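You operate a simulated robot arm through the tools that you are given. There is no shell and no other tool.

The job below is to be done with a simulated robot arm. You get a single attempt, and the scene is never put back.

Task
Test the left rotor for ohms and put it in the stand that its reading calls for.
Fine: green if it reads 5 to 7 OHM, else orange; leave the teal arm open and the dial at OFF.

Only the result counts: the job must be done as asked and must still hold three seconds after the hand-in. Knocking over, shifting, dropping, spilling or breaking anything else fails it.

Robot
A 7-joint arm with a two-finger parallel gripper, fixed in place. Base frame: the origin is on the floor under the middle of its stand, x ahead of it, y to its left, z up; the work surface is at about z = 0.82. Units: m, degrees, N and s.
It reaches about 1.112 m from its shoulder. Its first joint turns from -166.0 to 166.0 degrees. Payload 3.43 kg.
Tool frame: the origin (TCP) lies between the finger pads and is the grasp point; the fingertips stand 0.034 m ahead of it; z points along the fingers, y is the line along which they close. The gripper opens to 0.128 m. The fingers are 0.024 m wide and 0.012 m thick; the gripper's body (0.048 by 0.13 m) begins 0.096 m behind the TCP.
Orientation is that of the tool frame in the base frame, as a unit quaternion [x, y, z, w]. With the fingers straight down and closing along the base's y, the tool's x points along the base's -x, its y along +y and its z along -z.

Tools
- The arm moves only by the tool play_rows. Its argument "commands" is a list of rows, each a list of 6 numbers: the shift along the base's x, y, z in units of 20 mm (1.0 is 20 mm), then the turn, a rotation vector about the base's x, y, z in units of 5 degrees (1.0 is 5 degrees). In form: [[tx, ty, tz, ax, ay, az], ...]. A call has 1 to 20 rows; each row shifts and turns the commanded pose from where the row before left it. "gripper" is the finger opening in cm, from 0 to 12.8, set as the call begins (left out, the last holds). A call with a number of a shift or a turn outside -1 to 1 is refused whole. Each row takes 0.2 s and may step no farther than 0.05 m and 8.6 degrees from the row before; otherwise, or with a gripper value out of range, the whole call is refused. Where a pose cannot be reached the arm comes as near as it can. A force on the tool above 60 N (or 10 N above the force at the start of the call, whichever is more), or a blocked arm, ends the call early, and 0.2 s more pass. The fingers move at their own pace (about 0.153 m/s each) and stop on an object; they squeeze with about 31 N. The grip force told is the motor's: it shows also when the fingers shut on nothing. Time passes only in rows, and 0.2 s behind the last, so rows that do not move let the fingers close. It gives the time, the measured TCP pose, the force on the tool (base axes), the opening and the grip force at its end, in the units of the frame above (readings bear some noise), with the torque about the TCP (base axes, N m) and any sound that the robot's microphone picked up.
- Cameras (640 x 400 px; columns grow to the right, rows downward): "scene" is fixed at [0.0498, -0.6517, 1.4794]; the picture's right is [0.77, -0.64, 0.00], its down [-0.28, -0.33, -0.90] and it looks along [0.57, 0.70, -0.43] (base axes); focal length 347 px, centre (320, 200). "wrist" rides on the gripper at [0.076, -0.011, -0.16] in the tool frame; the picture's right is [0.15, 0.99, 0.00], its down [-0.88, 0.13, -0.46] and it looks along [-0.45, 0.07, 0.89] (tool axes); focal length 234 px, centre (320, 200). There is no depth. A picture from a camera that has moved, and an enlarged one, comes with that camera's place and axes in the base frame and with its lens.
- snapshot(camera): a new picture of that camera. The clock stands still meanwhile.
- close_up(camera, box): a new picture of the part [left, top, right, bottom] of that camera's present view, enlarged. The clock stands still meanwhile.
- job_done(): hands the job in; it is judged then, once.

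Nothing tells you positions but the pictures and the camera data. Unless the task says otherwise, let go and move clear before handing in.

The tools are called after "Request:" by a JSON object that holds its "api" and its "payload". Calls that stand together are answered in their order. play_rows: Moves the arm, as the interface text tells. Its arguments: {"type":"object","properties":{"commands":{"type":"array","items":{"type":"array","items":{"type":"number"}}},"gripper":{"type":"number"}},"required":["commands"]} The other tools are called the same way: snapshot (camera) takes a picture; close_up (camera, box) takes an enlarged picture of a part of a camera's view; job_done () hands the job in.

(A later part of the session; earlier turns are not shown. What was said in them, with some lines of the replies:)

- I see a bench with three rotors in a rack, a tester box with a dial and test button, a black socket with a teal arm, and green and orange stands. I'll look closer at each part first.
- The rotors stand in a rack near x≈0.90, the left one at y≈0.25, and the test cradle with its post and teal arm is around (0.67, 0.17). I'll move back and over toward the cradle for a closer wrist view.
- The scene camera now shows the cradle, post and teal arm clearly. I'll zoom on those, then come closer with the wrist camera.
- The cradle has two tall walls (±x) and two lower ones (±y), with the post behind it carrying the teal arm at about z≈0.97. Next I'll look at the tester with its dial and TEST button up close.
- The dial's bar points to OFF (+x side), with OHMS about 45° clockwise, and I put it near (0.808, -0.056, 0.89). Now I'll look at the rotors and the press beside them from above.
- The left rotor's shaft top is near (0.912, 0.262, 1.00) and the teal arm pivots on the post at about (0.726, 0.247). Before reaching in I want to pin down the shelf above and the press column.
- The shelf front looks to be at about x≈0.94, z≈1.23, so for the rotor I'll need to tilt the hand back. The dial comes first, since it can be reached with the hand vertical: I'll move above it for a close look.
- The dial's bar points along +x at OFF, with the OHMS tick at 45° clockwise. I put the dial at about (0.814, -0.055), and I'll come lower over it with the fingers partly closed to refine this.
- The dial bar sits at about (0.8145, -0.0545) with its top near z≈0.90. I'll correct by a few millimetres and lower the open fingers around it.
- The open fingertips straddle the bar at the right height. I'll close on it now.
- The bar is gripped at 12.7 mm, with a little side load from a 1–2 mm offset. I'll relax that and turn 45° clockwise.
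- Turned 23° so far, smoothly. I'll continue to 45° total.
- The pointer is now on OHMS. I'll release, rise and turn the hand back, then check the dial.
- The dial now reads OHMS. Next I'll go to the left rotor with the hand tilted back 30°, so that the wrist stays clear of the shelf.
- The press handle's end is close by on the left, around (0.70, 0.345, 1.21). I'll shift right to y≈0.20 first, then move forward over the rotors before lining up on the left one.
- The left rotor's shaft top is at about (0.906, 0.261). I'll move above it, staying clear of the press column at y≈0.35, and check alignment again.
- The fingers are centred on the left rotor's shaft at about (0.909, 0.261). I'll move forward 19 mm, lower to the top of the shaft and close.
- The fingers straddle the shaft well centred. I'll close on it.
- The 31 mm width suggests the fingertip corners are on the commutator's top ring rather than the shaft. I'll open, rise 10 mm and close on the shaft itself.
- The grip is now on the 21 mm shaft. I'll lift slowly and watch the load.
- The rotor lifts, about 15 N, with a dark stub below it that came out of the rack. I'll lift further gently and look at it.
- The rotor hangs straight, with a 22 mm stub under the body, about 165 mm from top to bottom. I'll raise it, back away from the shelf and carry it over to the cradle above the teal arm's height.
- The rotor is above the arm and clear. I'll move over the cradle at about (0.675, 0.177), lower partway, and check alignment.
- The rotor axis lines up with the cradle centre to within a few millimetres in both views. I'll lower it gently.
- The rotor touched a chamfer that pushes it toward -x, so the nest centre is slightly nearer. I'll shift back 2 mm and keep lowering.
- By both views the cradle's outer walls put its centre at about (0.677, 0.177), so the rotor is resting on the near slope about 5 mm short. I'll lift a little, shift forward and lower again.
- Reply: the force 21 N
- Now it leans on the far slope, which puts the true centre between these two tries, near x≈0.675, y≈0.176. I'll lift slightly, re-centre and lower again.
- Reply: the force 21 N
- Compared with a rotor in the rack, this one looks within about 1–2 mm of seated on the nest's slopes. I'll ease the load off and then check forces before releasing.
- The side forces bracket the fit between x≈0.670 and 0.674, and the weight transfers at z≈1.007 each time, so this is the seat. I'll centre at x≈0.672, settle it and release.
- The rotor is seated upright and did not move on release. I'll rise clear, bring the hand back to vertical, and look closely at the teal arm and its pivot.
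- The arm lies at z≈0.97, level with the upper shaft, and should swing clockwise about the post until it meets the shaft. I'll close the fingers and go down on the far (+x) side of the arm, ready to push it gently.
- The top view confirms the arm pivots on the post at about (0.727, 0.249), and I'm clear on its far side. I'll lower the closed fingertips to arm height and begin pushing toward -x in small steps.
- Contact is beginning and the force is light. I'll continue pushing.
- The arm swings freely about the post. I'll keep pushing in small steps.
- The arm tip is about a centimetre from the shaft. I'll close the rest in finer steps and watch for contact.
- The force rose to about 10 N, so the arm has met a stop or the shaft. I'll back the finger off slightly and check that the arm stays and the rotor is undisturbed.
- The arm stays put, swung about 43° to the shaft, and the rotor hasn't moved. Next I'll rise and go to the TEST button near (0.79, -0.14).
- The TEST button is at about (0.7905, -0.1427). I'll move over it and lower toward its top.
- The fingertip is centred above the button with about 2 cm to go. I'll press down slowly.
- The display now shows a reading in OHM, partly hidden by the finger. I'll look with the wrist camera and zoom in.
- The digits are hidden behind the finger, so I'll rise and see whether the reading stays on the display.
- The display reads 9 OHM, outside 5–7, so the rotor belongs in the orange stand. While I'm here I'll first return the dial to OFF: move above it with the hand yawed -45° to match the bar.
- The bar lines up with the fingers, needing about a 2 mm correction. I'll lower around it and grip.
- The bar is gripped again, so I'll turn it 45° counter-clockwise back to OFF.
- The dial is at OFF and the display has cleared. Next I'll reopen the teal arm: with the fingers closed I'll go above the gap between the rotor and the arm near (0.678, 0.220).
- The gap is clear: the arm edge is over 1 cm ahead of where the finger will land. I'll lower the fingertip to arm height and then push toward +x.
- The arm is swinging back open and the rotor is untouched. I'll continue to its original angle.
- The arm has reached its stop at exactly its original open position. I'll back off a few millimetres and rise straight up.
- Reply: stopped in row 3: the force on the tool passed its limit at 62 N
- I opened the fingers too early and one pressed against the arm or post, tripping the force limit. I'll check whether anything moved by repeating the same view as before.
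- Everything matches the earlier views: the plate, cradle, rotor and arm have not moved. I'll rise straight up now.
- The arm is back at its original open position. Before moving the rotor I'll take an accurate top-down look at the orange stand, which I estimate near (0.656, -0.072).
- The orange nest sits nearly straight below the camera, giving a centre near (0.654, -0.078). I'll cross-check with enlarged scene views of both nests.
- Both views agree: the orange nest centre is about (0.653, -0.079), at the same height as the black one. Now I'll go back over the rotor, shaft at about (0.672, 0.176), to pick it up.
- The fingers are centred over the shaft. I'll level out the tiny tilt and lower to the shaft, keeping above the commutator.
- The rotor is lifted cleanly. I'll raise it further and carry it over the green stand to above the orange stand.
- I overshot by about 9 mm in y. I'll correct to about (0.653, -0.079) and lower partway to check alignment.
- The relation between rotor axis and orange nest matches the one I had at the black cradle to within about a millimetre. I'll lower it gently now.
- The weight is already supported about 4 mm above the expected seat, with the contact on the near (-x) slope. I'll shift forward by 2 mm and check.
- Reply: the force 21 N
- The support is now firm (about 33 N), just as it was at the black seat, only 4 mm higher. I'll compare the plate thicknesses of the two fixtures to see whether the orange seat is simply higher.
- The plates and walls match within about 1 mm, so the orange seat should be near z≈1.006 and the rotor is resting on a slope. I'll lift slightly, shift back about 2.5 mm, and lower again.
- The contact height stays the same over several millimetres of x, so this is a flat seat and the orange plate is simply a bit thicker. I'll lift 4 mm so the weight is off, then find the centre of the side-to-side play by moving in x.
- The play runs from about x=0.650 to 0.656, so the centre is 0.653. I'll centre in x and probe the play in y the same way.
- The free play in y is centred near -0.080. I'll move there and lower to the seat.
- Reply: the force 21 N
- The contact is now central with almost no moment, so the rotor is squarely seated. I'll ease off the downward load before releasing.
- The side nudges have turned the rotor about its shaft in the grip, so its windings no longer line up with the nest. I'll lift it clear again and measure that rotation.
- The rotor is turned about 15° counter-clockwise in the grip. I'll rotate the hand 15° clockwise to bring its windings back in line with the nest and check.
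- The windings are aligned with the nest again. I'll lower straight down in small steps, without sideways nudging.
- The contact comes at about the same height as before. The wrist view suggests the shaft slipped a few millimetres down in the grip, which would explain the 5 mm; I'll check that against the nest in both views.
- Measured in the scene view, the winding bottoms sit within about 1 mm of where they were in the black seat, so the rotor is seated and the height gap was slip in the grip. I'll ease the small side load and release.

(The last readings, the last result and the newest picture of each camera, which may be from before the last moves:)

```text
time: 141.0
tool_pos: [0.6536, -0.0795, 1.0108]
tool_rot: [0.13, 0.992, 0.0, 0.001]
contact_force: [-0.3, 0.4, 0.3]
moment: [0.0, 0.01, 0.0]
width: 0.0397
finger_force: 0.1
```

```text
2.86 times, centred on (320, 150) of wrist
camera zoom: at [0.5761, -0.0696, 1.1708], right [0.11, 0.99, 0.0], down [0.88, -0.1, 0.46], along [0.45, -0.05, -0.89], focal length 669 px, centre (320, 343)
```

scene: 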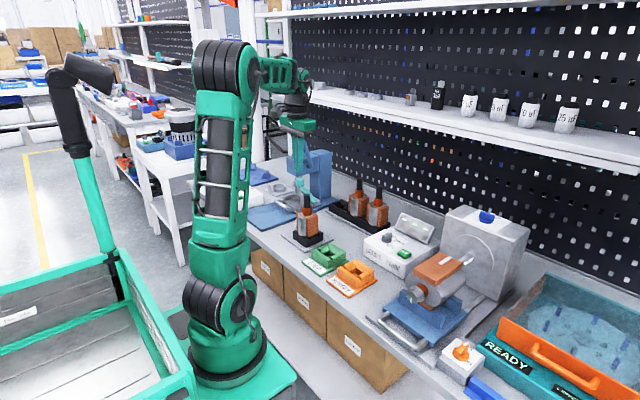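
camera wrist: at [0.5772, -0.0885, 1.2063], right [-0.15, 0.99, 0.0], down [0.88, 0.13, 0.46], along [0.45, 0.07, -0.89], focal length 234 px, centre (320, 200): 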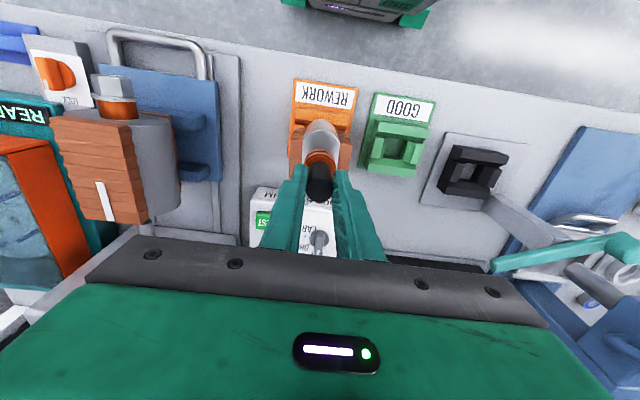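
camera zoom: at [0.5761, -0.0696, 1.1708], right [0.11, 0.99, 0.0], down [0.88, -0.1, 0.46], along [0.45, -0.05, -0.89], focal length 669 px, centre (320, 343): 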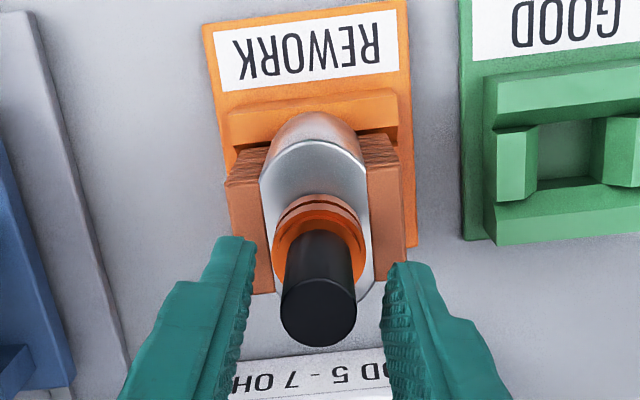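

The rotor did not move on release and stands squarely in the orange stand. I'll rise straight up and clear, then inspect the whole bench.

Request:
{"api": "play_rows", "payload": {"commands": [[0, 0, 0.3, 0, 0, 0], [0, 0, 0.5, 0, 0, 0], [0, 0, 0.7, 0, 0, 0], [0, 0, 0.8, 0, 0, 0], [0, 0, 0.8, 0, 0, 0], [0, 0, 0.8, 0, 0, 0.6], [0, 0, 0.8, 0, 0, 0.8], [-0.6, 0, 0.8, 0, 0, 0.8], [-0.8, 0, 0.8, 0, 0, 0.8], [-0.8, 0, 0.5, 0, 0, 0], [-0.8, 0, 0, 0, 0, 0], [-0.8, 0, 0, 0, 0, 0], [-0.8, 0, 0, 0, 0, 0], [0, 0, 0, 0, 0, 0]], "gripper": 4}}

Request:
{"api": "snapshot", "payload": {"camera": "scene"}}

Request:
{"api": "close_up", "payload": {"camera": "scene", "box": [320, 200, 400, 300]}}

Request:
{"api": "snapshot", "payload": {"camera": "wrist"}}

Request:
{"api": "close_up", "payload": {"camera": "scene", "box": [270, 150, 460, 280]}}

```text
time: 144.0
tool_pos: [0.5607, -0.0783, 1.1474]
tool_rot: [0.0, 1.0, 0.0, 0.001]
contact_force: [-0.6, 0.4, -0.6]
moment: [0.02, -0.02, 0.01]
width: 0.0402
finger_force: 0.0
```

```text
taken
```

scene: 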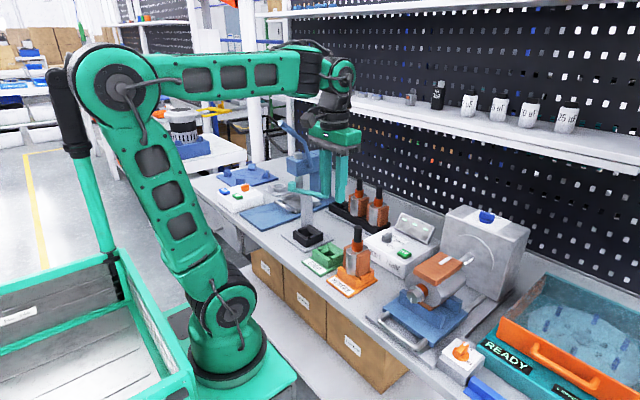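

```text
4.00 times, centred on (360, 250) of scene
camera zoom: at [0.0498, -0.6517, 1.4794], right [0.77, -0.64, 0.0], down [-0.28, -0.33, -0.9], along [0.57, 0.7, -0.43], focal length 1389 px, centre (160, 0)
```

zoom: 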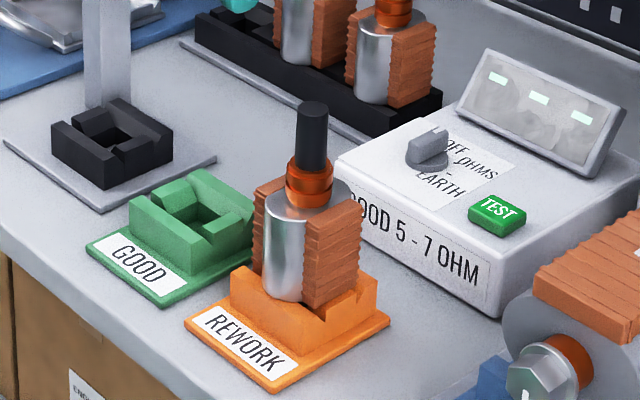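

```text
taken
camera wrist: at [0.4845, -0.0888, 1.3069], right [-0.15, 0.99, 0.0], down [0.88, 0.13, 0.46], along [0.45, 0.07, -0.89], focal length 234 px, centre (320, 200)
```

wrist: 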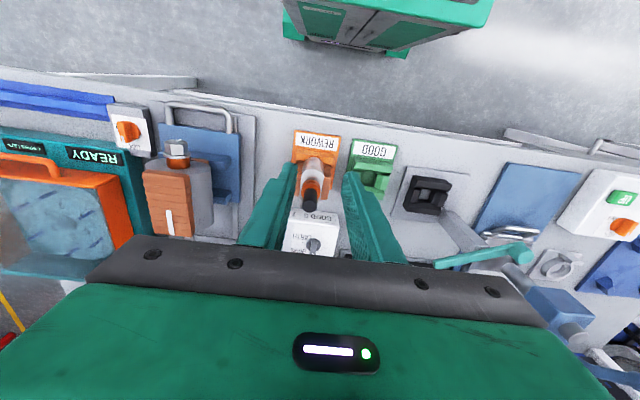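

```text
3.08 times, centred on (365, 215) of scene
camera zoom: at [0.0498, -0.6517, 1.4794], right [0.77, -0.64, 0.0], down [-0.28, -0.33, -0.9], along [0.57, 0.7, -0.43], focal length 1069 px, centre (182, 154)
```

zoom: 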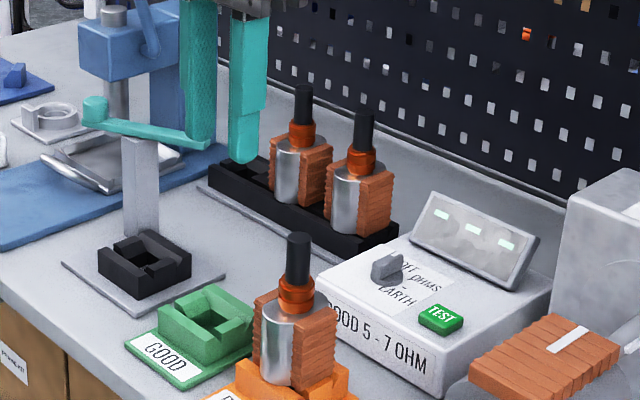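

The rotor stands upright in the orange stand, the arm is open, and the dial is at OFF with the display cleared. I'll take one top-down look to confirm the rotor is centred in the nest.

Request:
{"api": "play_rows", "payload": {"commands": [[0.6, 0.05, 0.3, 0, 0, 0], [0.8, 0.05, 0, 0, 0, 0], [0.9, 0.05, 0, 0, 0, 0], [0.9, 0.05, 0, 0, 0, 0], [0.9, 0.05, 0, 0, 0, 0], [0.9, 0.05, 0, 0, 0, 0], [0.9, 0.05, 0, 0, 0, 0], [0.9, 0.05, 0, 0, 0, 0], [0.9, 0.05, 0, 0, 0, 0], [0.7, 0.05, 0, 0, 0, 0], [0, 0, 0, 0, 0, 0]]}}

Request:
{"api": "close_up", "payload": {"camera": "wrist", "box": [265, 30, 375, 140]}}

Request:
{"api": "snapshot", "payload": {"camera": "wrist"}}

```text
time: 146.4
tool_pos: [0.73, -0.0696, 1.153]
tool_rot: [-0.001, 1.0, 0.001, 0.001]
contact_force: [-0.2, -0.8, -0.7]
moment: [0.01, 0.01, 0.01]
width: 0.04
finger_force: 0.0
```

```text
3.64 times, centred on (320, 85) of wrist
camera zoom: at [0.6529, -0.079, 1.3127], right [-0.15, 0.99, 0.0], down [0.88, 0.13, 0.46], along [0.45, 0.07, -0.89], focal length 852 px, centre (320, 618)
```

zoom: 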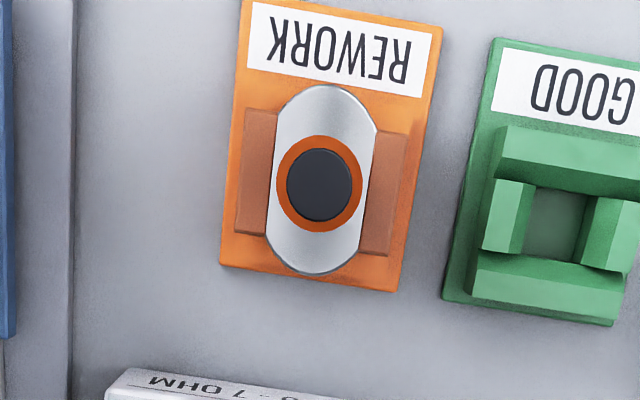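

```text
taken
camera wrist: at [0.6529, -0.079, 1.3127], right [-0.15, 0.99, 0.0], down [0.88, 0.13, 0.46], along [0.45, 0.07, -0.89], focal length 234 px, centre (320, 200)
```

wrist: 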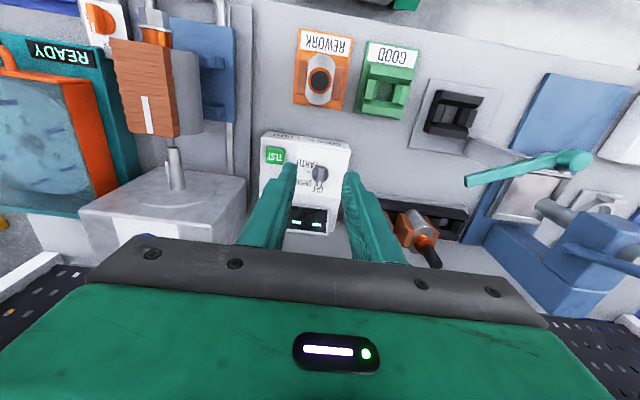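

Seen from straight above, the rotor is upright, aligned and centred in the orange stand. The teal arm is back at its open position, the dial is at OFF, and nothing else has moved, so I'll hand in.

Request:
{"api": "job_done", "payload": {}}

```text
The job is handed in.
```

The left rotor tested at 9 OHM, outside the 5 to 7 range, so I put it in the orange (REWORK) stand. I've handed the job in, but no verdict came back.

At hand-in the rotor stood upright and centred in the stand, the dial was at OFF and the teal arm was back in its original open position. The gripper was empty and clear.

- **Force limit trip:** while backing away from the teal arm I opened the fingers too early. They pressed on the arm or its post and tripped the 60 N limit. Before-and-after views showed nothing had moved.
- **Seating the rotor:** it turned about 15° in the grip at the orange stand. I lifted it, realigned it and lowered it again, and it did not move when I let go.
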